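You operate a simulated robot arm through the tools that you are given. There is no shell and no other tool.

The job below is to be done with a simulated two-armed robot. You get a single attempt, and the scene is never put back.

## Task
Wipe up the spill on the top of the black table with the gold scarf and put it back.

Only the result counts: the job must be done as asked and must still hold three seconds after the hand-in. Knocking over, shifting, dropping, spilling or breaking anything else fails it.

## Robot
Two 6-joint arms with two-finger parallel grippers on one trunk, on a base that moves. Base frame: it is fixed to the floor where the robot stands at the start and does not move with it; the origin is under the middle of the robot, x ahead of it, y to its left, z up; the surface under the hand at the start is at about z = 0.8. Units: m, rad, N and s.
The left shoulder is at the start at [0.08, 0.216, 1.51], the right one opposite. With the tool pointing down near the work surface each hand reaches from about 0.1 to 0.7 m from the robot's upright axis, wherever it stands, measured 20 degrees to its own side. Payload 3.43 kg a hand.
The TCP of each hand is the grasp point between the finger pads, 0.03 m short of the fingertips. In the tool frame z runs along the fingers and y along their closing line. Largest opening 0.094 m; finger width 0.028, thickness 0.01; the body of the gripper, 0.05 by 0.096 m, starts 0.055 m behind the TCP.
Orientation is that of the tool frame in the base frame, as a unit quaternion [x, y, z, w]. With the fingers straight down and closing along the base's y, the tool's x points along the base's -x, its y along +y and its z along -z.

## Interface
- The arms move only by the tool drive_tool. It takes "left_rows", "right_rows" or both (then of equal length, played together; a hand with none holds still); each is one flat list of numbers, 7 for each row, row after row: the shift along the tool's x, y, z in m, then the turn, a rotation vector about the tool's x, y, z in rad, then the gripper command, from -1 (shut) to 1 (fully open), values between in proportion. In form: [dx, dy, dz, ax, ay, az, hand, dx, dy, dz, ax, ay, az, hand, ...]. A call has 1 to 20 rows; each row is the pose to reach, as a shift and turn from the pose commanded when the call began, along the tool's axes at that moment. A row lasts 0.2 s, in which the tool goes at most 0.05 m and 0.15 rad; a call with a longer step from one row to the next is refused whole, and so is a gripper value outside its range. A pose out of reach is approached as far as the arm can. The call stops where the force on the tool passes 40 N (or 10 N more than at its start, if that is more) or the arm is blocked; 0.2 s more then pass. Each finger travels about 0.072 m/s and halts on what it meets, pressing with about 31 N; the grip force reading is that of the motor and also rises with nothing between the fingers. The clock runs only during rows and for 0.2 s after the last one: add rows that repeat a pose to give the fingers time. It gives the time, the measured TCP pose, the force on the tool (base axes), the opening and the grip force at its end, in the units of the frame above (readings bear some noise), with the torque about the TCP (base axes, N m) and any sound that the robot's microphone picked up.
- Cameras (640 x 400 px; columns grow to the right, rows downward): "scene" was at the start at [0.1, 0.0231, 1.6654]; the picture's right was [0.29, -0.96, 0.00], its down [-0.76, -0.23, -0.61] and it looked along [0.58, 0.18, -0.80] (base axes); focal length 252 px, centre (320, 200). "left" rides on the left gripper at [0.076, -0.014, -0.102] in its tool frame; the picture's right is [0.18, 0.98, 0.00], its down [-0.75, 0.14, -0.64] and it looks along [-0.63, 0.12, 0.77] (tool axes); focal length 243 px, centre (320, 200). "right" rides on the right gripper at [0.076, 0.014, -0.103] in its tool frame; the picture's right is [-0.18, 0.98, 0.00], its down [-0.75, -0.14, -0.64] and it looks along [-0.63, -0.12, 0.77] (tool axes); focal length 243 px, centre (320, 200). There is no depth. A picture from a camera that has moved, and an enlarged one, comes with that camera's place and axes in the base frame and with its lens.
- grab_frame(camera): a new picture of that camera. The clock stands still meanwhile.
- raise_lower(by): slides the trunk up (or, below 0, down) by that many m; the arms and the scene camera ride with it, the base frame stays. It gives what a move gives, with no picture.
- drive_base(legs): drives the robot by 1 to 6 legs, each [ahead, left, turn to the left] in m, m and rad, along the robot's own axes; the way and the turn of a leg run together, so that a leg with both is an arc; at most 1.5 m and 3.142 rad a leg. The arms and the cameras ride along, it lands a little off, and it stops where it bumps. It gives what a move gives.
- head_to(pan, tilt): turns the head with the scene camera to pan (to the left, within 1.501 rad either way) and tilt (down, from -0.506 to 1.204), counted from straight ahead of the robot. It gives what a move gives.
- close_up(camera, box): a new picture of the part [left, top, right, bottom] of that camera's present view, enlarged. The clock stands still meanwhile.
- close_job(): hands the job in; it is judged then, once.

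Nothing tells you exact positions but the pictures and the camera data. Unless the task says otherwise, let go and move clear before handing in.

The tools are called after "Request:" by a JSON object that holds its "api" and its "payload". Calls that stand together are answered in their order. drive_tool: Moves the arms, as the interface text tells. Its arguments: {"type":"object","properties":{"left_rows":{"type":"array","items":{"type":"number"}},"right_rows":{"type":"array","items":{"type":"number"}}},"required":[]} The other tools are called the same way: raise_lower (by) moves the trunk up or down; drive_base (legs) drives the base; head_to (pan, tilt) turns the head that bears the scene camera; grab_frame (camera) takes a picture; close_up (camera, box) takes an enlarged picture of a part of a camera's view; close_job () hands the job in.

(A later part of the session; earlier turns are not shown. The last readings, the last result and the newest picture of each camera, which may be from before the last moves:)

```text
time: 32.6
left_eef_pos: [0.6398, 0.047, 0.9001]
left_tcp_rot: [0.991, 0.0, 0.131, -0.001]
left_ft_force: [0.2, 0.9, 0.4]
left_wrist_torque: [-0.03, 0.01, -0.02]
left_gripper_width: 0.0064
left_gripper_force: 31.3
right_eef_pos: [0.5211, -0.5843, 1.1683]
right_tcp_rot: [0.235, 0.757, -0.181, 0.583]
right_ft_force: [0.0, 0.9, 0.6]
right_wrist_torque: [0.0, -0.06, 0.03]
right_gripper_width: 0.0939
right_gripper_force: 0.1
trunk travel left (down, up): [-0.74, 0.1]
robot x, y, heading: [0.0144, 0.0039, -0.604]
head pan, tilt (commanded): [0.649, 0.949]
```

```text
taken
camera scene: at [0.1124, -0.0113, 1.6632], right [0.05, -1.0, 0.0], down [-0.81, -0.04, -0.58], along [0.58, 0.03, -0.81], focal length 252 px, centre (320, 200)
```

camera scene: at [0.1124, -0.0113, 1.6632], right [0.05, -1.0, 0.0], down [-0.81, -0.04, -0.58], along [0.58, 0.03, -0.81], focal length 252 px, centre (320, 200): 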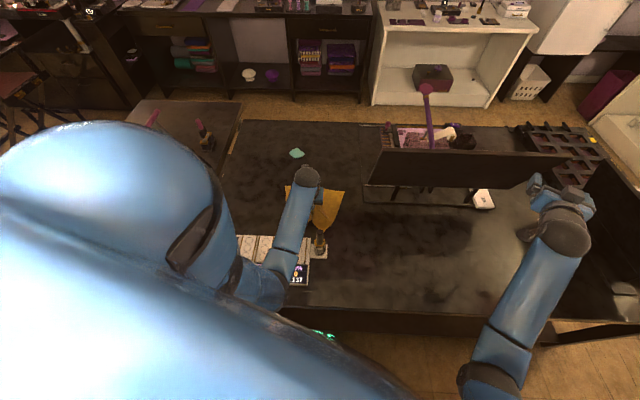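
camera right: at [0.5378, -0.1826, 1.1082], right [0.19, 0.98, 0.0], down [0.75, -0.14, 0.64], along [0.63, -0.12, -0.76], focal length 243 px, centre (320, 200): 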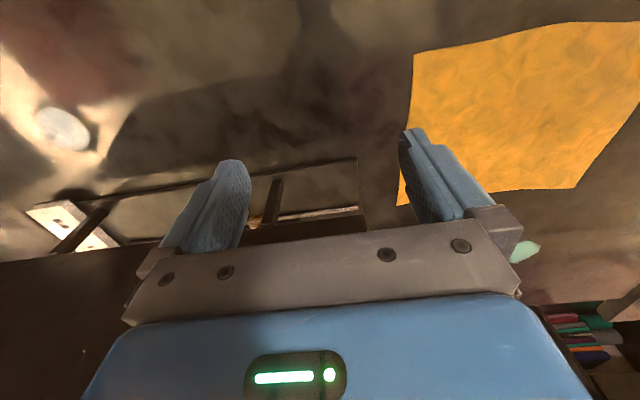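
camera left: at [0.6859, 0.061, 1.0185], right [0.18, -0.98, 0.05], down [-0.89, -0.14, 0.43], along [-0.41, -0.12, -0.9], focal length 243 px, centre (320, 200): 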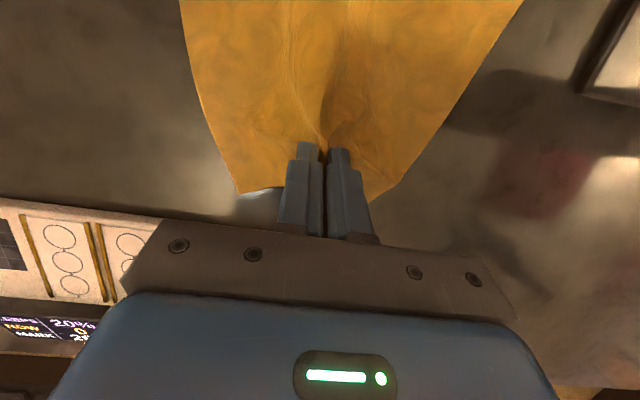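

Now I'll carry the scarf up and forward while tilting the left hand.

Request:
{"api": "drive_tool", "payload": {"left_rows": [0.0258, -0.0063, -0.019, 0, 0.0545, 0, -1, 0.0516, -0.0125, -0.038, 0, 0.109, 0, -1, 0.0774, -0.0188, -0.0569, 0, 0.1635, 0, -1, 0.1032, -0.025, -0.0759, 0, 0.218, 0, -1, 0.129, -0.0313, -0.0949, 0, 0.2725, 0, -1, 0.1548, -0.0375, -0.1139, 0, 0.327, 0, -1, 0.1806, -0.0438, -0.1328, 0, 0.3815, 0, -1, 0.2064, -0.05, -0.1518, 0, 0.436, 0, -1]}}

Request:
{"api": "grab_frame", "payload": {"camera": "left"}}

Request:
{"api": "grab_frame", "payload": {"camera": "scene"}}

```text
time: 34.4
left_eef_pos: [0.7975, 0.0699, 1.0977]
left_tcp_rot: [0.939, 0.01, 0.343, -0.001]
left_ft_force: [0.8, 0.4, -0.4]
left_wrist_torque: [-0.02, -0.01, -0.01]
left_gripper_width: 0.0062
left_gripper_force: 30.9
left hand out of reach, approached as far as the arm can: row 5, 6, 7, 8
right_eef_pos: [0.5216, -0.5833, 1.1677]
right_tcp_rot: [0.235, 0.757, -0.181, 0.582]
right_ft_force: [-0.2, -0.2, -0.2]
right_wrist_torque: [-0.03, 0.01, 0.0]
right_gripper_width: 0.0939
right_gripper_force: 0.0
trunk travel left (down, up): [-0.74, 0.1]
robot x, y, heading: [0.0183, -0.0018, -0.604]
head pan, tilt (commanded): [0.649, 0.949]
```

```text
taken
camera left: at [0.7881, 0.0844, 1.2252], right [0.16, -0.98, 0.12], down [-0.99, -0.16, 0.01], along [0.01, -0.12, -0.99], focal length 243 px, centre (320, 200)
```

left: 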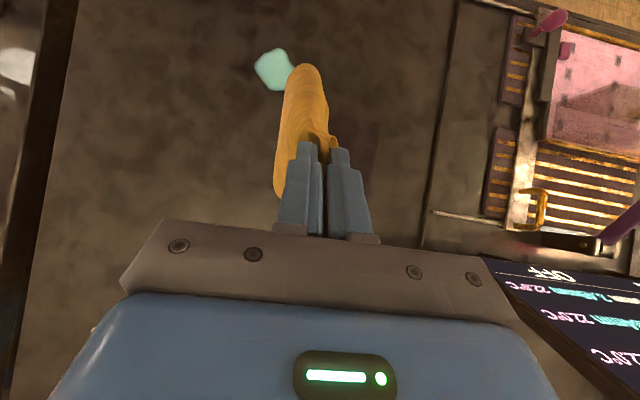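

```text
taken
camera scene: at [0.1133, -0.0115, 1.6631], right [0.05, -1.0, 0.0], down [-0.81, -0.04, -0.58], along [0.58, 0.03, -0.81], focal length 252 px, centre (320, 200)
```

scene: 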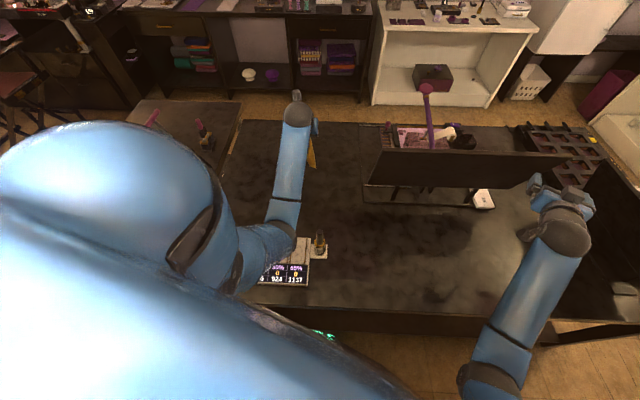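

The scarf hangs free. I'll tilt further to 60° while rising so the arm gains reach.

Request:
{"api": "drive_tool", "payload": {"left_rows": [0.0314, -0.01, -0.0063, 0, 0.0873, 0, -1, 0.0628, -0.02, -0.0126, 0, 0.1745, 0, -1, 0.0942, -0.03, -0.0189, 0, 0.2618, 0, -1, 0.1256, -0.04, -0.0252, 0, 0.349, 0, -1]}}

```text
time: 35.4
left_eef_pos: [0.8813, 0.0814, 1.1915]
left_tcp_rot: [0.865, 0.018, 0.502, -0.003]
left_ft_force: [1.2, 0.6, 0.7]
left_wrist_torque: [0.02, 0.01, -0.07]
left_gripper_width: 0.0064
left_gripper_force: 31.1
left hand out of reach, approached as far as the arm can: row 1, 2, 3, 4
right_eef_pos: [0.522, -0.583, 1.1666]
right_tcp_rot: [0.236, 0.757, -0.182, 0.582]
right_ft_force: [-0.1, 0.6, 0.4]
right_wrist_torque: [0.0, -0.01, 0.04]
right_gripper_width: 0.0937
right_gripper_force: 0.1
trunk travel left (down, up): [-0.74, 0.1]
robot x, y, heading: [0.0118, -0.0003, -0.606]
head pan, tilt (commanded): [0.649, 0.949]
```

The arm's outward yaw limit caps y at about 0.08 here, so I'll slide the base about 7 cm to the left along the table.

Request:
{"api": "drive_base", "payload": {"legs": [[-0.04, 0.058, 0]]}}

Request:
{"api": "grab_frame", "payload": {"camera": "left"}}

```text
time: 36.4
left_eef_pos: [0.8817, 0.1388, 1.1897]
left_tcp_rot: [0.865, 0.014, 0.501, -0.005]
left_ft_force: [0.8, -0.1, -0.7]
left_wrist_torque: [0.03, 0.0, 0.08]
left_gripper_width: 0.0063
left_gripper_force: 31.1
right_eef_pos: [0.5204, -0.5247, 1.163]
right_tcp_rot: [0.238, 0.757, -0.178, 0.581]
right_ft_force: [-0.9, -1.4, 0.8]
right_wrist_torque: [-0.03, -0.04, 0.04]
right_gripper_width: 0.0939
right_gripper_force: 0.0
trunk travel left (down, up): [-0.74, 0.1]
robot x, y, heading: [0.0172, 0.0722, -0.604]
head pan, tilt (commanded): [0.649, 0.949]
```

```text
taken
camera left: at [0.8285, 0.1521, 1.307], right [0.12, -0.98, 0.16], down [-0.93, -0.17, -0.33], along [0.35, -0.11, -0.93], focal length 243 px, centre (320, 200)
```

left: 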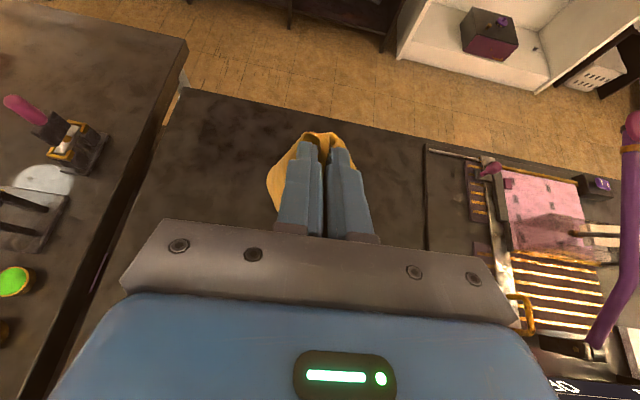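

Now the hand can reach y≈0.14. I'll extend forward above and just past the spill.

Request:
{"api": "drive_tool", "payload": {"left_rows": [0.0298, 0.001, 0.0197, 0, 0, 0, -1, 0.0596, 0.002, 0.0394, 0, 0, 0, -1, 0.0894, 0.003, 0.0592, 0, 0, 0, -1, 0.1192, 0.004, 0.0789, 0, 0, 0, -1, 0.149, 0.005, 0.0986, 0, 0, 0, -1]}}

Request:
{"api": "grab_frame", "payload": {"camera": "scene"}}

```text
time: 37.6
left_eef_pos: [1.0422, 0.1476, 1.269]
left_tcp_rot: [0.865, 0.017, 0.501, -0.003]
left_ft_force: [0.0, -0.4, 0.3]
left_wrist_torque: [0.02, -0.02, -0.02]
left_gripper_width: 0.0062
left_gripper_force: 31.1
right_eef_pos: [0.5211, -0.5177, 1.1663]
right_tcp_rot: [0.237, 0.756, -0.182, 0.582]
right_ft_force: [-0.5, 0.3, -0.4]
right_wrist_torque: [0.0, -0.05, 0.02]
right_gripper_width: 0.0939
right_gripper_force: 0.1
trunk travel left (down, up): [-0.74, 0.1]
robot x, y, heading: [0.0139, 0.069, -0.602]
head pan, tilt (commanded): [0.649, 0.949]
```

```text
taken
camera scene: at [0.1141, 0.0555, 1.663], right [0.04, -1.0, 0.0], down [-0.81, -0.04, -0.58], along [0.58, 0.03, -0.81], focal length 252 px, centre (320, 200)
```

scene: 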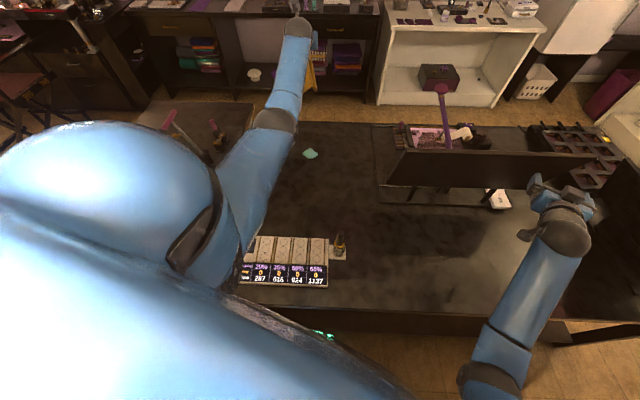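

The scarf hangs out past the spill. I'll lower the trunk so that the scarf's free end comes close to the table.

Request:
{"api": "raise_lower", "payload": {"by": -0.18}}

Request:
{"api": "grab_frame", "payload": {"camera": "scene"}}

Request:
{"api": "grab_frame", "payload": {"camera": "left"}}

```text
time: 39.6
left_eef_pos: [1.0425, 0.1485, 1.0905]
left_tcp_rot: [0.865, 0.017, 0.502, -0.002]
left_ft_force: [-0.5, -0.2, -0.2]
left_wrist_torque: [0.01, 0.0, -0.01]
left_gripper_width: 0.0064
left_gripper_force: 31.1
right_eef_pos: [0.52, -0.5152, 0.9872]
right_tcp_rot: [0.236, 0.757, -0.182, 0.582]
right_ft_force: [-0.1, -0.7, -0.6]
right_wrist_torque: [0.01, 0.01, 0.0]
right_gripper_width: 0.0938
right_gripper_force: 0.0
trunk travel left (down, up): [-0.56, 0.28]
robot x, y, heading: [0.0185, 0.0707, -0.607]
head pan, tilt (commanded): [0.649, 0.949]
```

```text
taken
camera scene: at [0.113, 0.0569, 1.4833], right [0.04, -1.0, 0.0], down [-0.81, -0.04, -0.58], along [0.58, 0.03, -0.81], focal length 252 px, centre (320, 200)
```

scene: 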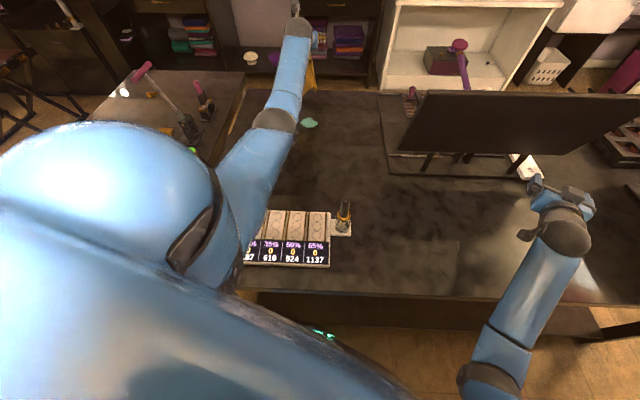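

```text
taken
camera left: at [0.9888, 0.1632, 1.2057], right [0.12, -0.98, 0.17], down [-0.93, -0.17, -0.33], along [0.36, -0.12, -0.93], focal length 243 px, centre (320, 200)
```

left: 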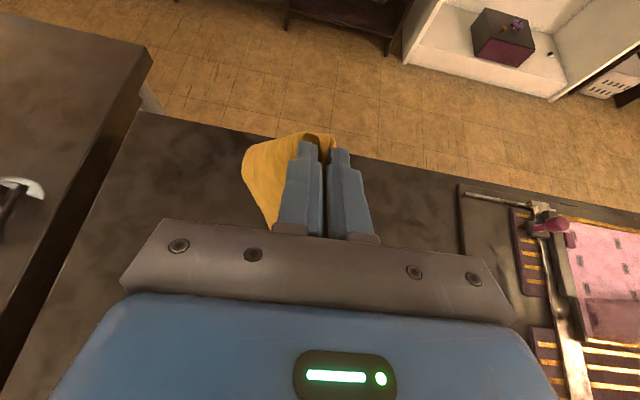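

The free end now hangs a few centimetres above the table beyond the spill. I'll lower while drawing back so that the scarf lays itself over the spill.

Request:
{"api": "drive_tool", "payload": {"left_rows": [-0.0283, 0, 0.006, 0, 0, 0, -1, -0.0566, 0, 0.0119, 0, 0, 0, -1, -0.0858, 0, 0.0114, 0, 0, 0, -1, -0.1149, 0, 0.0109, 0, 0, 0, -1, -0.1466, 0, 0.0061, 0, 0, 0, -1, -0.1782, 0, 0.0013, 0, 0, 0, -1, -0.2124, 0, -0.0079, 0, 0, 0, -1, -0.2465, 0, -0.017, 0, 0, 0, -1, -0.2764, 0, -0.0287, 0, 0, 0, -1, -0.3062, 0, -0.0403, 0, 0, 0, -1]}}

Request:
{"api": "grab_frame", "payload": {"camera": "scene"}}

Request:
{"api": "grab_frame", "payload": {"camera": "left"}}

```text
time: 41.8
left_eef_pos: [0.852, 0.1401, 0.8453]
left_tcp_rot: [0.865, 0.017, 0.501, -0.002]
left_ft_force: [0.2, -0.1, 0.0]
left_wrist_torque: [-0.02, 0.0, -0.03]
left_gripper_width: 0.0065
left_gripper_force: 30.6
right_eef_pos: [0.5194, -0.5169, 0.9878]
right_tcp_rot: [0.237, 0.756, -0.182, 0.582]
right_ft_force: [0.8, 1.1, 0.3]
right_wrist_torque: [-0.03, -0.02, -0.04]
right_gripper_width: 0.0939
right_gripper_force: 0.1
trunk travel left (down, up): [-0.56, 0.28]
robot x, y, heading: [0.016, 0.0676, -0.604]
head pan, tilt (commanded): [0.649, 0.949]
```

```text
taken
camera scene: at [0.1124, 0.057, 1.4833], right [0.04, -1.0, 0.0], down [-0.81, -0.04, -0.58], along [0.58, 0.03, -0.81], focal length 252 px, centre (320, 200)
```

scene: 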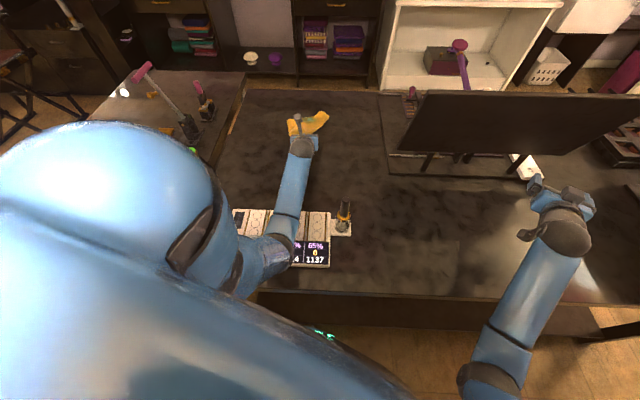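

```text
taken
camera left: at [0.8006, 0.1545, 0.9602], right [0.12, -0.98, 0.17], down [-0.93, -0.17, -0.33], along [0.36, -0.12, -0.93], focal length 243 px, centre (320, 200)
```

left: 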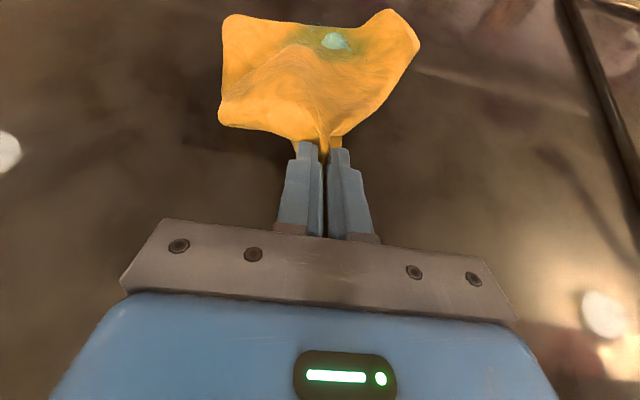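

The scarf lies over the spill and I can see it soaking through. I'll drag it back towards the robot to wipe.

Request:
{"api": "drive_tool", "payload": {"left_rows": [-0.0087, 0, 0.005, 0, 0, 0, -1, -0.0187, 0, -0.0123, 0, 0, 0, -1, -0.0287, 0, -0.0296, 0, 0, 0, -1, -0.0387, 0, -0.047, 0, 0, 0, -1, -0.0487, 0, -0.0643, 0, 0, 0, -1]}}

Request:
{"api": "grab_frame", "payload": {"camera": "left"}}

```text
time: 43.0
left_eef_pos: [0.7724, 0.1383, 0.8343]
left_tcp_rot: [0.865, 0.017, 0.501, -0.002]
left_ft_force: [0.0, -0.6, 0.1]
left_wrist_torque: [0.0, -0.01, 0.0]
left_gripper_width: 0.0059
left_gripper_force: 32.0
right_eef_pos: [0.52, -0.5166, 0.9874]
right_tcp_rot: [0.236, 0.756, -0.182, 0.583]
right_ft_force: [-1.0, -1.0, 0.6]
right_wrist_torque: [0.0, 0.01, 0.01]
right_gripper_width: 0.094
right_gripper_force: 0.0
trunk travel left (down, up): [-0.56, 0.28]
robot x, y, heading: [0.0176, 0.0661, -0.609]
head pan, tilt (commanded): [0.649, 0.949]
```

```text
taken
camera left: at [0.7205, 0.1523, 0.9497], right [0.12, -0.98, 0.17], down [-0.93, -0.17, -0.33], along [0.36, -0.12, -0.93], focal length 243 px, centre (320, 200)
```

left: 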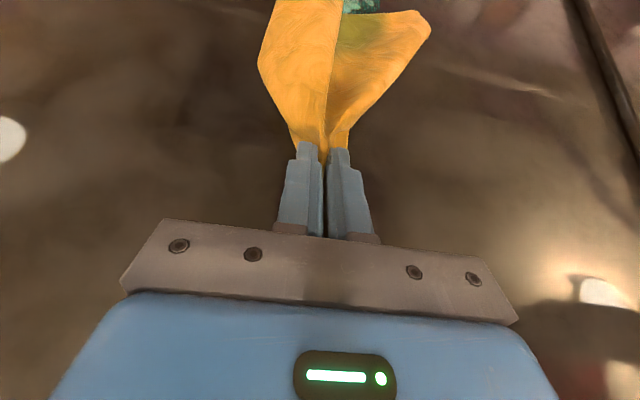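

Request:
{"api": "close_up", "payload": {"camera": "scene", "box": [260, 90, 360, 160]}}

```text
5.71 times, centred on (310, 125) of scene
camera zoom: at [0.1123, 0.0572, 1.4832], right [0.04, -1.0, 0.0], down [-0.81, -0.04, -0.58], along [0.58, 0.03, -0.81], focal length 1440 px, centre (377, 629)
```

zoom: 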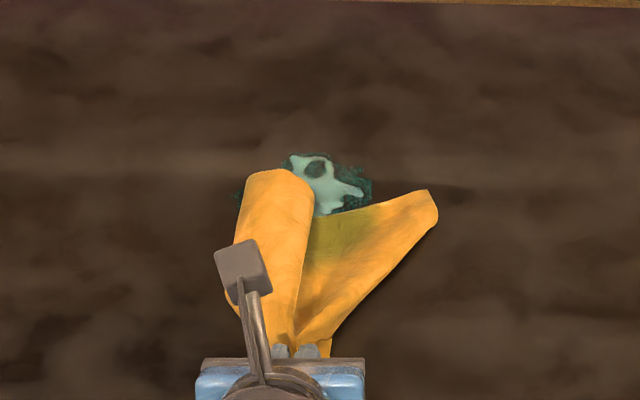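

The wipe works: much of the spill is gone, but some film and a patch remain. I'll lift the scarf, raise the right hand for clearance, and then lower the trunk a bit more so I can press and rub right on the spill.

Request:
{"api": "drive_tool", "payload": {"left_rows": [0.04, 0, 0.0073, 0, 0, 0, -1, 0.08, 0, 0.0146, 0, 0, 0, -1, 0.12, 0, 0.0219, 0, 0, 0, -1, 0.16, 0, 0.0292, 0, 0, 0, -1, 0.2, 0, 0.0365, 0, 0, 0, -1, 0.24, 0, 0.0438, 0, 0, 0, -1], "right_rows": [-0.0145, 0, -0.0039, 0, 0, 0, 1, -0.029, 0, -0.0078, 0, 0, 0, 1, -0.0435, 0, -0.0117, 0, 0, 0, 1, -0.058, 0, -0.0156, 0, 0, 0, 1, -0.0725, 0, -0.0195, 0, 0, 0, 1, -0.087, 0, -0.0233, 0, 0, 0, 1]}}

Request:
{"api": "close_up", "payload": {"camera": "scene", "box": [260, 70, 360, 140]}}

Request:
{"api": "grab_frame", "payload": {"camera": "left"}}

```text
time: 44.4
left_eef_pos: [0.9337, 0.1464, 1.0188]
left_tcp_rot: [0.866, 0.016, 0.5, -0.001]
left_ft_force: [-0.2, -0.2, -0.5]
left_wrist_torque: [-0.05, 0.02, -0.04]
left_gripper_width: 0.0065
left_gripper_force: 31.4
right_eef_pos: [0.5208, -0.5168, 1.078]
right_tcp_rot: [0.236, 0.757, -0.182, 0.582]
right_ft_force: [-1.0, 0.1, 0.2]
right_wrist_torque: [0.01, 0.01, 0.04]
right_gripper_width: 0.0939
right_gripper_force: 0.1
trunk travel left (down, up): [-0.56, 0.28]
robot x, y, heading: [0.0144, 0.0729, -0.602]
head pan, tilt (commanded): [0.649, 0.949]
```

```text
5.71 times, centred on (310, 105) of scene
camera zoom: at [0.1135, 0.0568, 1.4831], right [0.04, -1.0, 0.0], down [-0.81, -0.04, -0.58], along [0.58, 0.03, -0.81], focal length 1440 px, centre (377, 743)
```

zoom: 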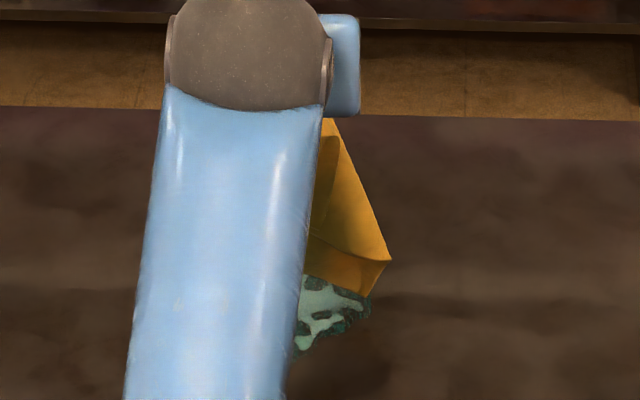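

```text
taken
camera left: at [0.8811, 0.161, 1.1347], right [0.12, -0.98, 0.17], down [-0.93, -0.17, -0.33], along [0.35, -0.12, -0.93], focal length 243 px, centre (320, 200)
```

left: 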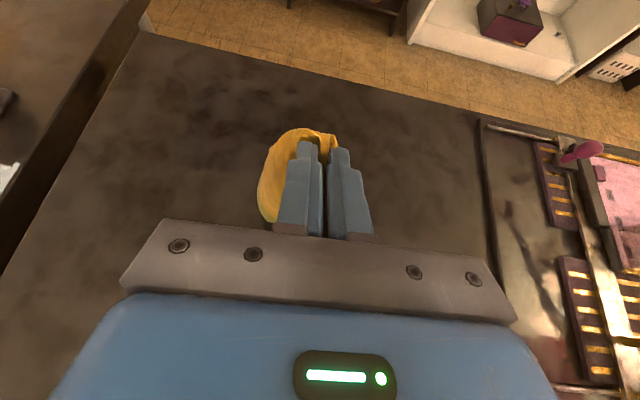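

Now I'll lower the trunk, letting the scarf bunch up over the spill under the hand.

Request:
{"api": "raise_lower", "payload": {"by": -0.14}}

Request:
{"api": "grab_frame", "payload": {"camera": "left"}}

Request:
{"api": "grab_frame", "payload": {"camera": "scene"}}

```text
time: 46.1
left_eef_pos: [0.9251, 0.1483, 0.9477]
left_tcp_rot: [0.846, 0.019, 0.533, 0.0]
left_ft_force: [-0.5, 0.4, 0.1]
left_wrist_torque: [0.0, 0.05, -0.04]
left_gripper_width: 0.0063
left_gripper_force: 31.6
right_eef_pos: [0.5027, -0.5156, 0.9579]
right_tcp_rot: [0.237, 0.75, -0.178, 0.591]
right_ft_force: [-0.1, 0.4, -0.1]
right_wrist_torque: [-0.01, -0.03, 0.01]
right_gripper_width: 0.0939
right_gripper_force: 0.0
trunk travel left (down, up): [-0.42, 0.42]
robot x, y, heading: [0.0184, 0.0688, -0.602]
head pan, tilt (commanded): [0.649, 0.949]
```

```text
taken
camera left: at [0.8644, 0.163, 1.0594], right [0.11, -0.98, 0.19], down [-0.9, -0.18, -0.4], along [0.42, -0.12, -0.9], focal length 243 px, centre (320, 200)
```

left: 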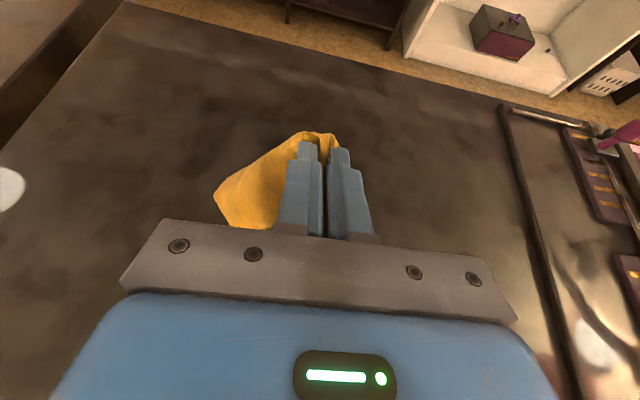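

```text
taken
camera scene: at [0.086, 0.0568, 1.3538], right [0.05, -1.0, 0.0], down [-0.8, -0.04, -0.6], along [0.6, 0.03, -0.8], focal length 252 px, centre (320, 200)
```

scene: 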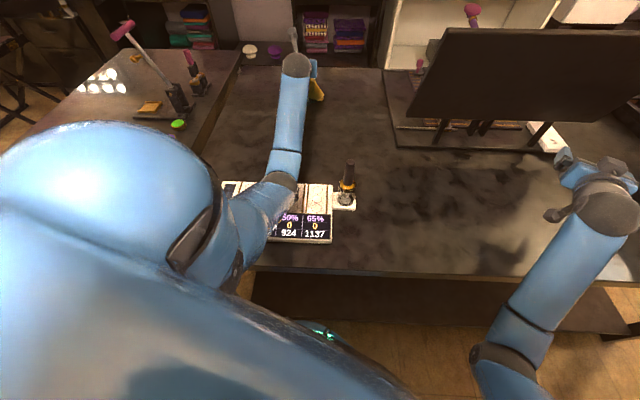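

The trunk went down but the robot tilted slightly, so something is touching — probably the left elbow near the palette. I'll check closely before moving.

Request:
{"api": "close_up", "payload": {"camera": "scene", "box": [200, 120, 380, 260]}}

Request:
{"api": "close_up", "payload": {"camera": "scene", "box": [440, 120, 640, 400]}}

```text
2.86 times, centred on (290, 190) of scene
camera zoom: at [0.086, 0.0568, 1.3538], right [0.05, -1.0, 0.0], down [-0.8, -0.04, -0.6], along [0.6, 0.03, -0.8], focal length 720 px, centre (406, 229)
```

zoom: 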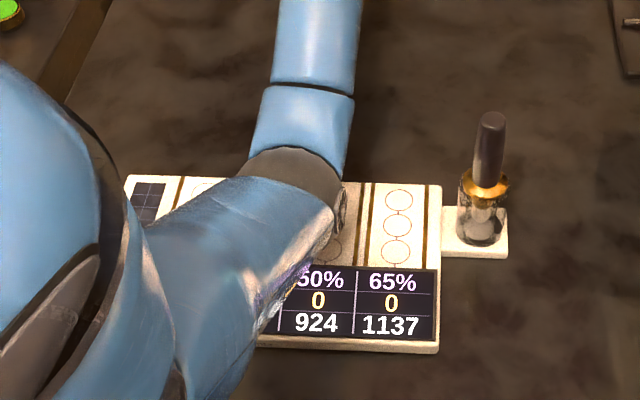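

```text
1.43 times, centred on (540, 260) of scene
camera zoom: at [0.086, 0.0568, 1.3538], right [0.05, -1.0, 0.0], down [-0.8, -0.04, -0.6], along [0.6, 0.03, -0.8], focal length 360 px, centre (6, 114)
```

zoom: 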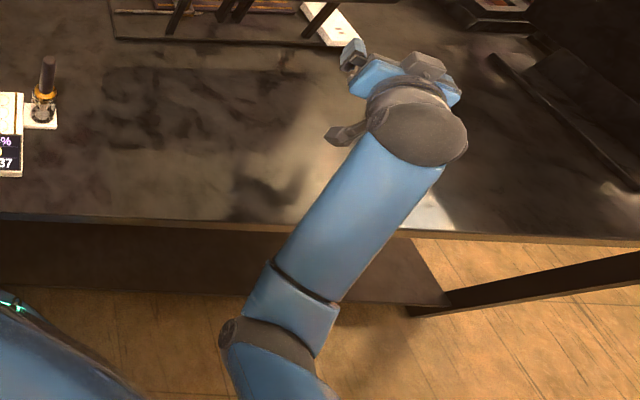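

The left elbow has come down on the palette. I'll raise the trunk straight up again.

Request:
{"api": "raise_lower", "payload": {"by": 0.12}}

Request:
{"api": "grab_frame", "payload": {"camera": "scene"}}

Request:
{"api": "close_up", "payload": {"camera": "scene", "box": [200, 160, 400, 300]}}

```text
time: 47.6
left_eef_pos: [0.9315, 0.1468, 0.9995]
left_tcp_rot: [0.865, 0.017, 0.502, -0.002]
left_ft_force: [-0.3, 0.3, 1.1]
left_wrist_torque: [-0.01, 0.01, -0.03]
left_gripper_width: 0.0065
left_gripper_force: 31.0
right_eef_pos: [0.5193, -0.5172, 1.0571]
right_tcp_rot: [0.236, 0.756, -0.182, 0.582]
right_ft_force: [-0.2, -0.1, -0.5]
right_wrist_torque: [0.01, -0.01, 0.01]
right_gripper_width: 0.094
right_gripper_force: 0.0
trunk travel left (down, up): [-0.54, 0.3]
robot x, y, heading: [0.0194, 0.067, -0.607]
head pan, tilt (commanded): [0.649, 0.949]
```

```text
taken
camera scene: at [0.1123, 0.0569, 1.4632], right [0.04, -1.0, 0.0], down [-0.81, -0.04, -0.58], along [0.58, 0.03, -0.81], focal length 252 px, centre (320, 200)
```

scene: 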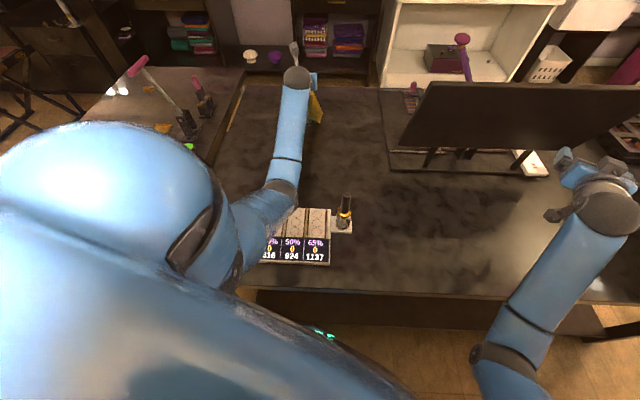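

```text
2.86 times, centred on (300, 230) of scene
camera zoom: at [0.1123, 0.0569, 1.4632], right [0.04, -1.0, 0.0], down [-0.81, -0.04, -0.58], along [0.58, 0.03, -0.81], focal length 720 px, centre (377, 114)
```

zoom: 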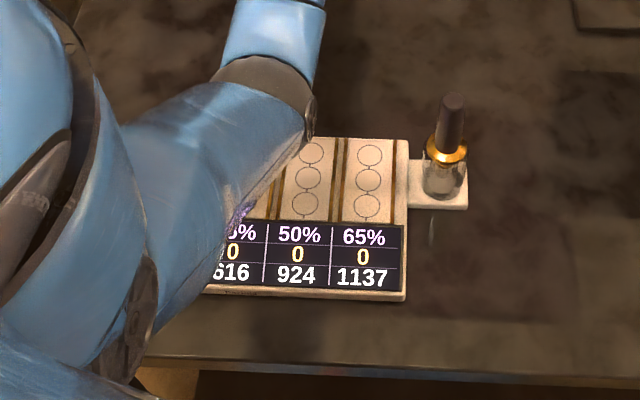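

The palette and bottle appear to be where they were. I'll keep the trunk higher from now on and do more drag passes instead of pressing.

Request:
{"api": "raise_lower", "payload": {"by": 0.03}}

Request:
{"api": "drive_tool", "payload": {"left_rows": [0.0224, 0.0043, 0.0184, 0, 0, 0, -1, 0.0447, 0.0085, 0.0369, 0, 0, 0, -1, 0.0671, 0.0128, 0.0553, 0, 0, 0, -1, 0.0894, 0.017, 0.0737, 0, 0, 0, -1, 0.0894, 0.017, 0.0737, 0, 0, 0, -1, 0.0699, 0.017, 0.0751, 0, 0, 0, -1, 0.051, 0.017, 0.0773, 0, 0, 0, -1, 0.0219, 0.017, 0.0768, 0, 0, 0, -1, -0.0073, 0.017, 0.0764, 0, 0, 0, -1, -0.0389, 0.017, 0.0716, 0, 0, 0, -1, -0.0706, 0.017, 0.0668, 0, 0, 0, -1, -0.1048, 0.017, 0.0576, 0, 0, 0, -1, -0.139, 0.017, 0.0485, 0, 0, 0, -1, -0.1663, 0.017, 0.0412, 0, 0, 0, -1, -0.1936, 0.017, 0.0338, 0, 0, 0, -1, -0.2144, 0.017, 0.0088, 0, 0, 0, -1, -0.2347, 0.017, -0.0164, 0, 0, 0, -1]}}

Request:
{"api": "close_up", "payload": {"camera": "scene", "box": [260, 90, 360, 160]}}

Request:
{"api": "grab_frame", "payload": {"camera": "left"}}

```text
time: 48.3
left_eef_pos: [0.9333, 0.1469, 1.0285]
left_tcp_rot: [0.865, 0.016, 0.501, -0.001]
left_ft_force: [-0.4, 0.3, 0.3]
left_wrist_torque: [-0.02, 0.0, -0.02]
left_gripper_width: 0.0062
left_gripper_force: 31.0
right_eef_pos: [0.52, -0.517, 1.0863]
right_tcp_rot: [0.236, 0.757, -0.182, 0.582]
right_ft_force: [-0.4, 0.3, 0.0]
right_wrist_torque: [0.0, -0.02, 0.02]
right_gripper_width: 0.0941
right_gripper_force: 0.1
trunk travel left (down, up): [-0.57, 0.27]
robot x, y, heading: [0.0155, 0.07, -0.606]
head pan, tilt (commanded): [0.649, 0.949]
```

```text
time: 51.9
left_eef_pos: [0.801, 0.1241, 0.8351]
left_tcp_rot: [0.865, 0.016, 0.502, -0.001]
left_ft_force: [0.9, 0.4, 0.1]
left_wrist_torque: [-0.03, 0.04, 0.01]
left_gripper_width: 0.0065
left_gripper_force: 30.9
right_eef_pos: [0.5193, -0.5172, 1.0889]
right_tcp_rot: [0.235, 0.756, -0.181, 0.583]
right_ft_force: [1.0, 0.2, 0.3]
right_wrist_torque: [0.02, 0.04, 0.0]
right_gripper_width: 0.0938
right_gripper_force: 0.1
trunk travel left (down, up): [-0.57, 0.27]
robot x, y, heading: [0.0174, 0.0717, -0.603]
head pan, tilt (commanded): [0.649, 0.949]
```

```text
5.71 times, centred on (310, 125) of scene
camera zoom: at [0.1118, 0.057, 1.4933], right [0.04, -1.0, 0.0], down [-0.81, -0.04, -0.58], along [0.58, 0.03, -0.81], focal length 1440 px, centre (377, 629)
```

zoom: 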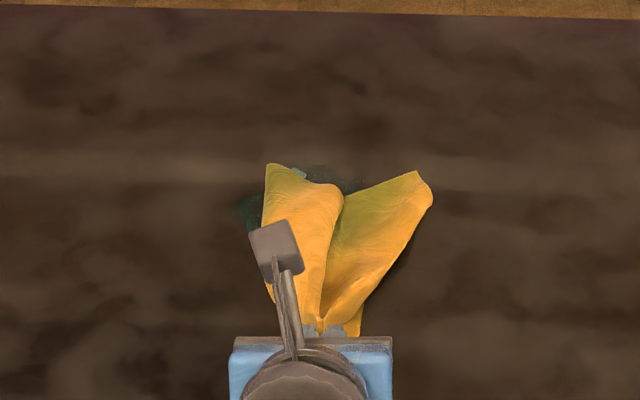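

```text
taken
camera left: at [0.7491, 0.137, 0.9506], right [0.12, -0.98, 0.17], down [-0.93, -0.17, -0.33], along [0.36, -0.12, -0.93], focal length 243 px, centre (320, 200)
```

left: 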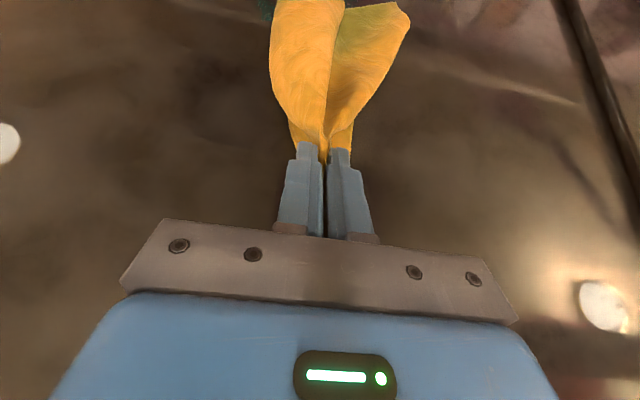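

Most of it is gone. I'll lift the scarf straight up and take a look at what is left.

Request:
{"api": "drive_tool", "payload": {"left_rows": [0.0381, 0, -0.022, 0, 0, 0, -1, 0.0762, 0, -0.044, 0, 0, 0, -1, 0.1143, 0, -0.066, 0, 0, 0, -1, 0.1524, 0, -0.088, 0, 0, 0, -1, 0.1905, 0, -0.11, 0, 0, 0, -1]}}

Request:
{"api": "grab_frame", "payload": {"camera": "left"}}

Request:
{"api": "close_up", "payload": {"camera": "scene", "box": [260, 70, 380, 154]}}

```text
time: 53.1
left_eef_pos: [0.8002, 0.1274, 1.0552]
left_tcp_rot: [0.865, 0.016, 0.501, -0.001]
left_ft_force: [0.5, -0.2, 0.4]
left_wrist_torque: [0.0, -0.02, -0.01]
left_gripper_width: 0.0058
left_gripper_force: 30.6
right_eef_pos: [0.5197, -0.5178, 1.0861]
right_tcp_rot: [0.237, 0.757, -0.182, 0.581]
right_ft_force: [-0.2, -0.2, -0.1]
right_wrist_torque: [0.02, -0.02, -0.01]
right_gripper_width: 0.0939
right_gripper_force: 0.1
trunk travel left (down, up): [-0.57, 0.27]
robot x, y, heading: [0.0161, 0.0701, -0.613]
head pan, tilt (commanded): [0.649, 0.949]
```

```text
taken
camera left: at [0.7478, 0.1419, 1.1705], right [0.12, -0.98, 0.17], down [-0.93, -0.17, -0.33], along [0.35, -0.12, -0.93], focal length 243 px, centre (320, 200)
```

left: 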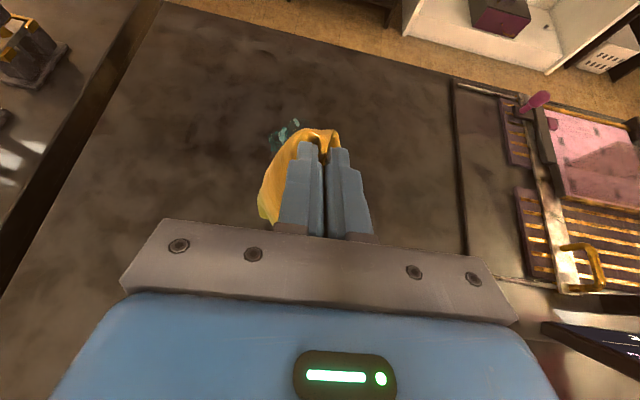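

```text
4.76 times, centred on (320, 112) of scene
camera zoom: at [0.1128, 0.0566, 1.4932], right [0.04, -1.0, 0.0], down [-0.81, -0.04, -0.58], along [0.58, 0.03, -0.81], focal length 1200 px, centre (320, 619)
```

zoom: 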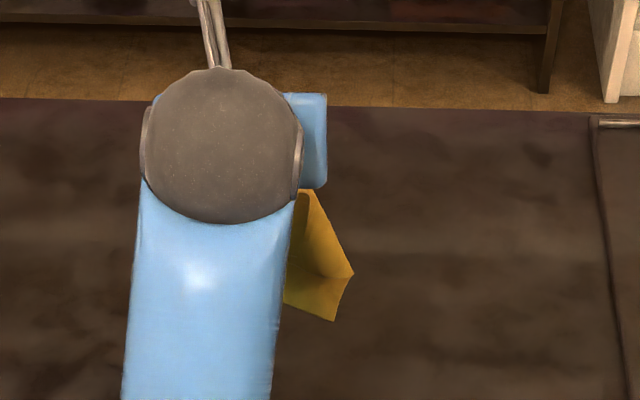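

What's left is on the +y side, around (1.005, 0.17). I'll shift the base 4 cm left along the table and do another pass there.

Request:
{"api": "drive_base", "payload": {"legs": [[-0.0226, 0.033, 0]]}}

Request:
{"api": "drive_tool", "payload": {"left_rows": [0.0222, -0.002, 0.0334, 0, 0, 0, -1, 0.0443, -0.004, 0.0668, 0, 0, 0, -1, 0.0665, -0.006, 0.1002, 0, 0, 0, -1, 0.0887, -0.008, 0.1336, 0, 0, 0, -1, 0.1108, -0.008, 0.167, 0, 0, 0, -1, 0.133, -0.008, 0.2003, 0, 0, 0, -1, 0.133, -0.008, 0.2003, 0, 0, 0, -1, 0.1143, -0.008, 0.2019, 0, 0, 0, -1, 0.0947, -0.008, 0.204, 0, 0, 0, -1, 0.0655, -0.008, 0.2035, 0, 0, 0, -1, 0.0364, -0.008, 0.203, 0, 0, 0, -1, 0.0047, -0.008, 0.1982, 0, 0, 0, -1, -0.0269, -0.008, 0.1934, 0, 0, 0, -1, -0.0611, -0.008, 0.1842, 0, 0, 0, -1, -0.0952, -0.008, 0.1751, 0, 0, 0, -1, -0.1225, -0.008, 0.1677, 0, 0, 0, -1, -0.1499, -0.008, 0.1604, 0, 0, 0, -1, -0.1706, -0.008, 0.1355, 0, 0, 0, -1, -0.191, -0.008, 0.1103, 0, 0, 0, -1, -0.201, -0.008, 0.093, 0, 0, 0, -1]}}

Request:
{"api": "close_up", "payload": {"camera": "scene", "box": [260, 90, 380, 174]}}

Request:
{"api": "grab_frame", "payload": {"camera": "left"}}

```text
time: 54.0
left_eef_pos: [0.8008, 0.16, 1.0535]
left_tcp_rot: [0.865, 0.014, 0.502, -0.003]
left_ft_force: [0.2, -0.5, 0.1]
left_wrist_torque: [0.02, 0.06, 0.01]
left_gripper_width: 0.0059
left_gripper_force: 31.3
right_eef_pos: [0.5201, -0.4855, 1.084]
right_tcp_rot: [0.238, 0.758, -0.18, 0.581]
right_ft_force: [0.6, -0.7, -0.5]
right_wrist_torque: [0.01, -0.02, 0.04]
right_gripper_width: 0.0938
right_gripper_force: 0.2
trunk travel left (down, up): [-0.57, 0.27]
robot x, y, heading: [0.019, 0.1081, -0.612]
head pan, tilt (commanded): [0.649, 0.949]
```

```text
time: 58.2
left_eef_pos: [0.7816, 0.1685, 0.8318]
left_tcp_rot: [0.865, 0.016, 0.502, -0.002]
left_ft_force: [0.0, 0.0, 0.6]
left_wrist_torque: [0.0, -0.02, 0.01]
left_gripper_width: 0.0056
left_gripper_force: 30.9
right_eef_pos: [0.5183, -0.48, 1.0861]
right_tcp_rot: [0.236, 0.756, -0.182, 0.582]
right_ft_force: [0.2, -0.3, 0.7]
right_wrist_torque: [0.0, -0.02, 0.02]
right_gripper_width: 0.0941
right_gripper_force: 0.1
trunk travel left (down, up): [-0.57, 0.27]
robot x, y, heading: [0.0215, 0.1056, -0.605]
head pan, tilt (commanded): [0.649, 0.949]
```

```text
4.76 times, centred on (320, 132) of scene
camera zoom: at [0.1131, 0.0956, 1.4932], right [0.04, -1.0, 0.0], down [-0.81, -0.03, -0.58], along [0.58, 0.02, -0.81], focal length 1200 px, centre (320, 524)
```

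zoom: 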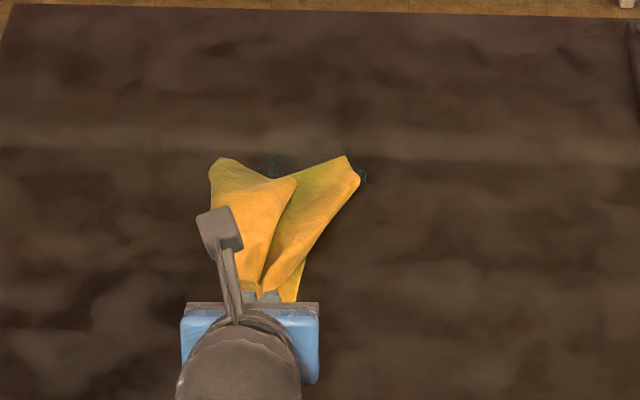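

```text
taken
camera left: at [0.7293, 0.1838, 0.9482], right [0.12, -0.98, 0.17], down [-0.93, -0.17, -0.33], along [0.35, -0.12, -0.93], focal length 243 px, centre (320, 200)
```

left: 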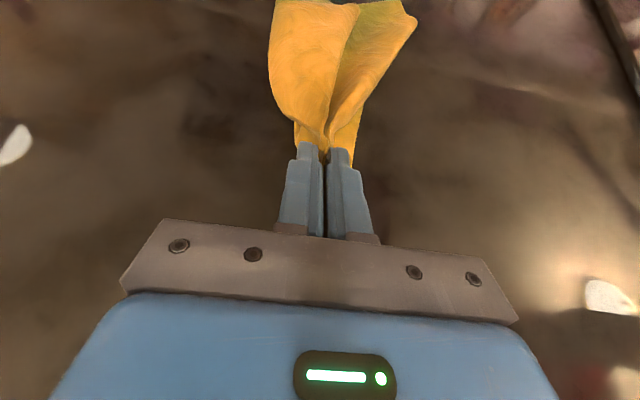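

Only faint specks remain, at about (1.01, 0.17) and (0.99, 0.09). I'll lift the scarf aside and inspect the whole area.

Request:
{"api": "drive_tool", "payload": {"left_rows": [0.0318, 0.02, -0.0183, 0, 0, 0, -1, 0.0635, 0.04, -0.0367, 0, 0, 0, -1, 0.0953, 0.06, -0.055, 0, 0, 0, -1, 0.127, 0.08, -0.0733, 0, 0, 0, -1, 0.1588, 0.1, -0.0917, 0, 0, 0, -1, 0.1905, 0.12, -0.11, 0, 0, 0, -1]}}

Request:
{"api": "close_up", "payload": {"camera": "left", "box": [160, 60, 360, 185]}}

Request:
{"api": "close_up", "payload": {"camera": "scene", "box": [260, 70, 380, 154]}}

```text
time: 59.6
left_eef_pos: [0.7853, 0.0505, 1.0565]
left_tcp_rot: [0.865, 0.016, 0.501, -0.003]
left_ft_force: [1.4, -0.4, -0.1]
left_wrist_torque: [-0.01, 0.0, -0.01]
left_gripper_width: 0.0058
left_gripper_force: 31.2
right_eef_pos: [0.5194, -0.4799, 1.0878]
right_tcp_rot: [0.238, 0.757, -0.182, 0.581]
right_ft_force: [1.0, -0.1, 0.0]
right_wrist_torque: [0.01, 0.0, 0.02]
right_gripper_width: 0.0942
right_gripper_force: 0.1
trunk travel left (down, up): [-0.57, 0.27]
robot x, y, heading: [0.0178, 0.1094, -0.608]
head pan, tilt (commanded): [0.649, 0.949]
```

```text
3.20 times, centred on (260, 122) of left
camera zoom: at [0.7324, 0.0651, 1.1724], right [0.12, -0.98, 0.17], down [-0.93, -0.17, -0.33], along [0.35, -0.12, -0.93], focal length 776 px, centre (512, 448)
```

zoom: 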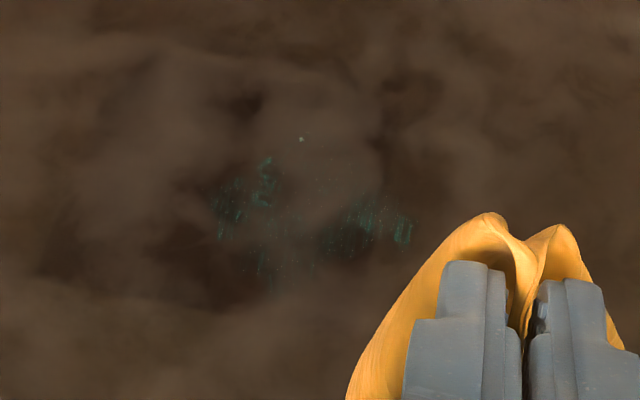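

```text
4.76 times, centred on (320, 112) of scene
camera zoom: at [0.1135, 0.0944, 1.4931], right [0.04, -1.0, 0.0], down [-0.81, -0.03, -0.58], along [0.58, 0.03, -0.81], focal length 1200 px, centre (320, 619)
```

zoom: 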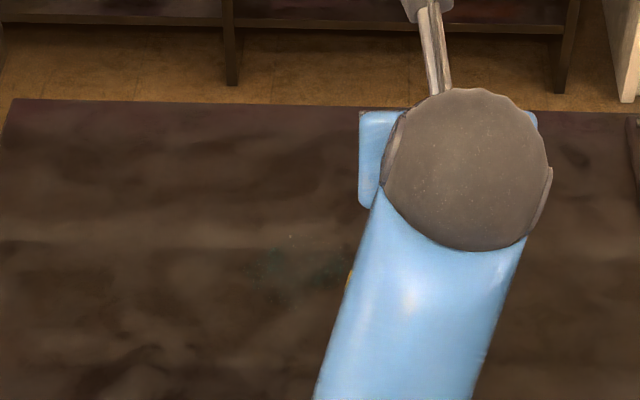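

Only faint residue remains over about x 0.945–1.035, y 0.09–0.19. I'll do another pass centred at y≈0.11.

Request:
{"api": "drive_tool", "payload": {"left_rows": [0.0239, -0.01, 0.0353, 0, 0, 0, -1, 0.0477, -0.02, 0.0706, 0, 0, 0, -1, 0.0716, -0.03, 0.1059, 0, 0, 0, -1, 0.0954, -0.04, 0.1412, 0, 0, 0, -1, 0.1193, -0.05, 0.1765, 0, 0, 0, -1, 0.1435, -0.06, 0.2116, 0, 0, 0, -1, 0.1435, -0.06, 0.2116, 0, 0, 0, -1, 0.1235, -0.06, 0.2139, 0, 0, 0, -1, 0.1022, -0.06, 0.217, 0, 0, 0, -1, 0.073, -0.06, 0.2165, 0, 0, 0, -1, 0.0439, -0.06, 0.216, 0, 0, 0, -1, 0.0122, -0.06, 0.2112, 0, 0, 0, -1, -0.0194, -0.06, 0.2064, 0, 0, 0, -1, -0.0536, -0.06, 0.1972, 0, 0, 0, -1, -0.0877, -0.06, 0.1881, 0, 0, 0, -1, -0.115, -0.06, 0.1807, 0, 0, 0, -1, -0.1424, -0.06, 0.1734, 0, 0, 0, -1, -0.1657, -0.06, 0.15, 0, 0, 0, -1, -0.1861, -0.06, 0.1248, 0, 0, 0, -1, -0.1961, -0.06, 0.1074, 0, 0, 0, -1]}}

Request:
{"api": "close_up", "payload": {"camera": "scene", "box": [260, 90, 380, 174]}}

```text
time: 63.8
left_eef_pos: [0.7779, 0.1081, 0.8305]
left_tcp_rot: [0.865, 0.015, 0.502, -0.001]
left_ft_force: [-0.7, 0.0, 0.2]
left_wrist_torque: [0.0, 0.02, 0.03]
left_gripper_width: 0.0059
left_gripper_force: 30.9
right_eef_pos: [0.5187, -0.4802, 1.0874]
right_tcp_rot: [0.237, 0.757, -0.182, 0.581]
right_ft_force: [0.0, 0.0, -0.3]
right_wrist_torque: [0.02, 0.02, 0.01]
right_gripper_width: 0.094
right_gripper_force: 0.1
trunk travel left (down, up): [-0.57, 0.27]
robot x, y, heading: [0.0186, 0.1109, -0.606]
head pan, tilt (commanded): [0.649, 0.949]
```

```text
4.76 times, centred on (320, 132) of scene
camera zoom: at [0.113, 0.0955, 1.4933], right [0.04, -1.0, 0.0], down [-0.81, -0.03, -0.58], along [0.58, 0.02, -0.81], focal length 1200 px, centre (320, 524)
```

zoom: 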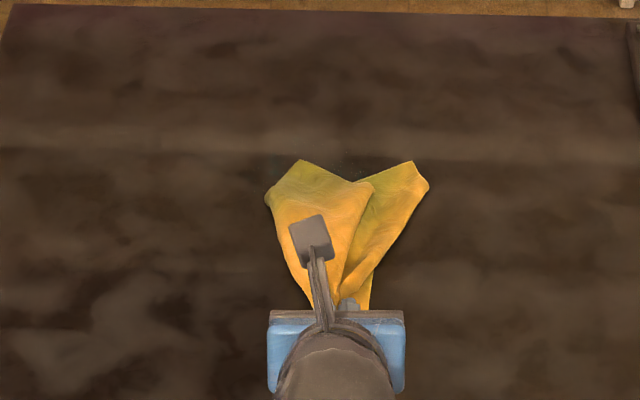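

Now another pass at y≈0.16.

Request:
{"api": "drive_tool", "payload": {"left_rows": [0.039, -0.01, -0.0225, 0, 0, 0, -1, 0.078, -0.02, -0.045, 0, 0, 0, -1, 0.1169, -0.03, -0.0675, 0, 0, 0, -1, 0.1559, -0.04, -0.09, 0, 0, 0, -1, 0.1949, -0.05, -0.1125, 0, 0, 0, -1]}}

Request:
{"api": "drive_tool", "payload": {"left_rows": [0.0239, 0, 0.0353, 0, 0, 0, -1, 0.0477, 0, 0.0706, 0, 0, 0, -1, 0.0716, 0, 0.1059, 0, 0, 0, -1, 0.0954, 0, 0.1412, 0, 0, 0, -1, 0.1193, 0, 0.1765, 0, 0, 0, -1, 0.1435, 0, 0.2116, 0, 0, 0, -1, 0.1435, 0, 0.2116, 0, 0, 0, -1, 0.1235, 0, 0.2139, 0, 0, 0, -1, 0.1022, 0, 0.217, 0, 0, 0, -1, 0.073, 0, 0.2165, 0, 0, 0, -1, 0.0439, 0, 0.216, 0, 0, 0, -1, 0.0122, 0, 0.2112, 0, 0, 0, -1, -0.0194, 0, 0.2064, 0, 0, 0, -1, -0.0536, 0, 0.1972, 0, 0, 0, -1, -0.0877, 0, 0.1881, 0, 0, 0, -1, -0.115, 0, 0.1807, 0, 0, 0, -1, -0.1424, 0, 0.1734, 0, 0, 0, -1, -0.1657, 0, 0.15, 0, 0, 0, -1, -0.1861, 0, 0.1248, 0, 0, 0, -1, -0.1961, 0, 0.1074, 0, 0, 0, -1]}}

Request:
{"api": "drive_tool", "payload": {"left_rows": [0.0318, 0.02, -0.0183, 0, 0, 0, -1, 0.0635, 0.04, -0.0367, 0, 0, 0, -1, 0.0953, 0.06, -0.055, 0, 0, 0, -1, 0.127, 0.08, -0.0733, 0, 0, 0, -1, 0.1588, 0.1, -0.0917, 0, 0, 0, -1, 0.1905, 0.12, -0.11, 0, 0, 0, -1]}}

Request:
{"api": "close_up", "payload": {"camera": "left", "box": [160, 60, 360, 185]}}

Request:
{"api": "grab_frame", "payload": {"camera": "left"}}

```text
time: 65.0
left_eef_pos: [0.7771, 0.165, 1.055]
left_tcp_rot: [0.865, 0.016, 0.501, -0.002]
left_ft_force: [0.3, 0.5, 0.1]
left_wrist_torque: [-0.03, -0.01, 0.01]
left_gripper_width: 0.0059
left_gripper_force: 31.3
right_eef_pos: [0.519, -0.478, 1.0881]
right_tcp_rot: [0.238, 0.756, -0.183, 0.581]
right_ft_force: [-0.2, 0.8, 0.9]
right_wrist_torque: [0.01, 0.02, -0.02]
right_gripper_width: 0.0942
right_gripper_force: 0.1
trunk travel left (down, up): [-0.57, 0.27]
robot x, y, heading: [0.0182, 0.1105, -0.608]
head pan, tilt (commanded): [0.649, 0.949]
```

```text
time: 69.2
left_eef_pos: [0.7693, 0.1595, 0.8314]
left_tcp_rot: [0.865, 0.015, 0.502, 0.0]
left_ft_force: [0.8, 0.0, 0.2]
left_wrist_torque: [-0.04, 0.0, 0.02]
left_gripper_width: 0.0057
left_gripper_force: 31.1
right_eef_pos: [0.5193, -0.4789, 1.0872]
right_tcp_rot: [0.237, 0.757, -0.182, 0.582]
right_ft_force: [0.0, 0.2, 0.6]
right_wrist_torque: [-0.03, 0.01, -0.01]
right_gripper_width: 0.094
right_gripper_force: 0.0
trunk travel left (down, up): [-0.57, 0.27]
robot x, y, heading: [0.0187, 0.1111, -0.607]
head pan, tilt (commanded): [0.649, 0.949]
```

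```text
time: 70.6
left_eef_pos: [0.7741, 0.0404, 1.0522]
left_tcp_rot: [0.866, 0.016, 0.501, -0.003]
left_ft_force: [0.4, -0.5, 0.1]
left_wrist_torque: [0.02, -0.04, 0.0]
left_gripper_width: 0.0019
left_gripper_force: 30.9
right_eef_pos: [0.5201, -0.4794, 1.0873]
right_tcp_rot: [0.237, 0.757, -0.181, 0.582]
right_ft_force: [-0.2, 0.4, -0.1]
right_wrist_torque: [0.0, 0.01, -0.02]
right_gripper_width: 0.094
right_gripper_force: 0.1
trunk travel left (down, up): [-0.57, 0.27]
robot x, y, heading: [0.0195, 0.1092, -0.605]
head pan, tilt (commanded): [0.649, 0.949]
```

```text
3.20 times, centred on (260, 122) of left
camera zoom: at [0.7217, 0.0538, 1.1675], right [0.12, -0.98, 0.17], down [-0.93, -0.17, -0.33], along [0.35, -0.12, -0.93], focal length 776 px, centre (512, 448)
```

zoom: 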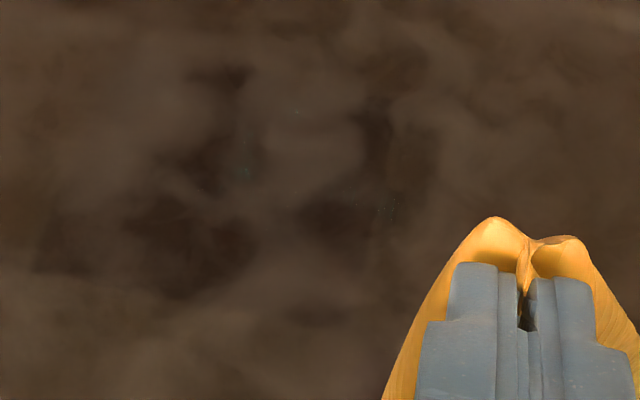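

```text
taken
camera left: at [0.7217, 0.0538, 1.1675], right [0.12, -0.98, 0.17], down [-0.93, -0.17, -0.33], along [0.35, -0.12, -0.93], focal length 243 px, centre (320, 200)
```

left: 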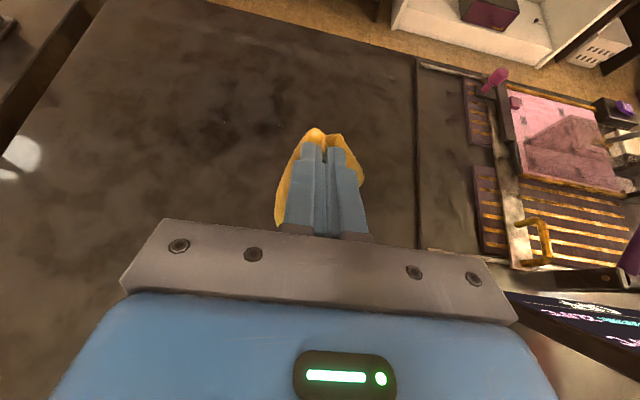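

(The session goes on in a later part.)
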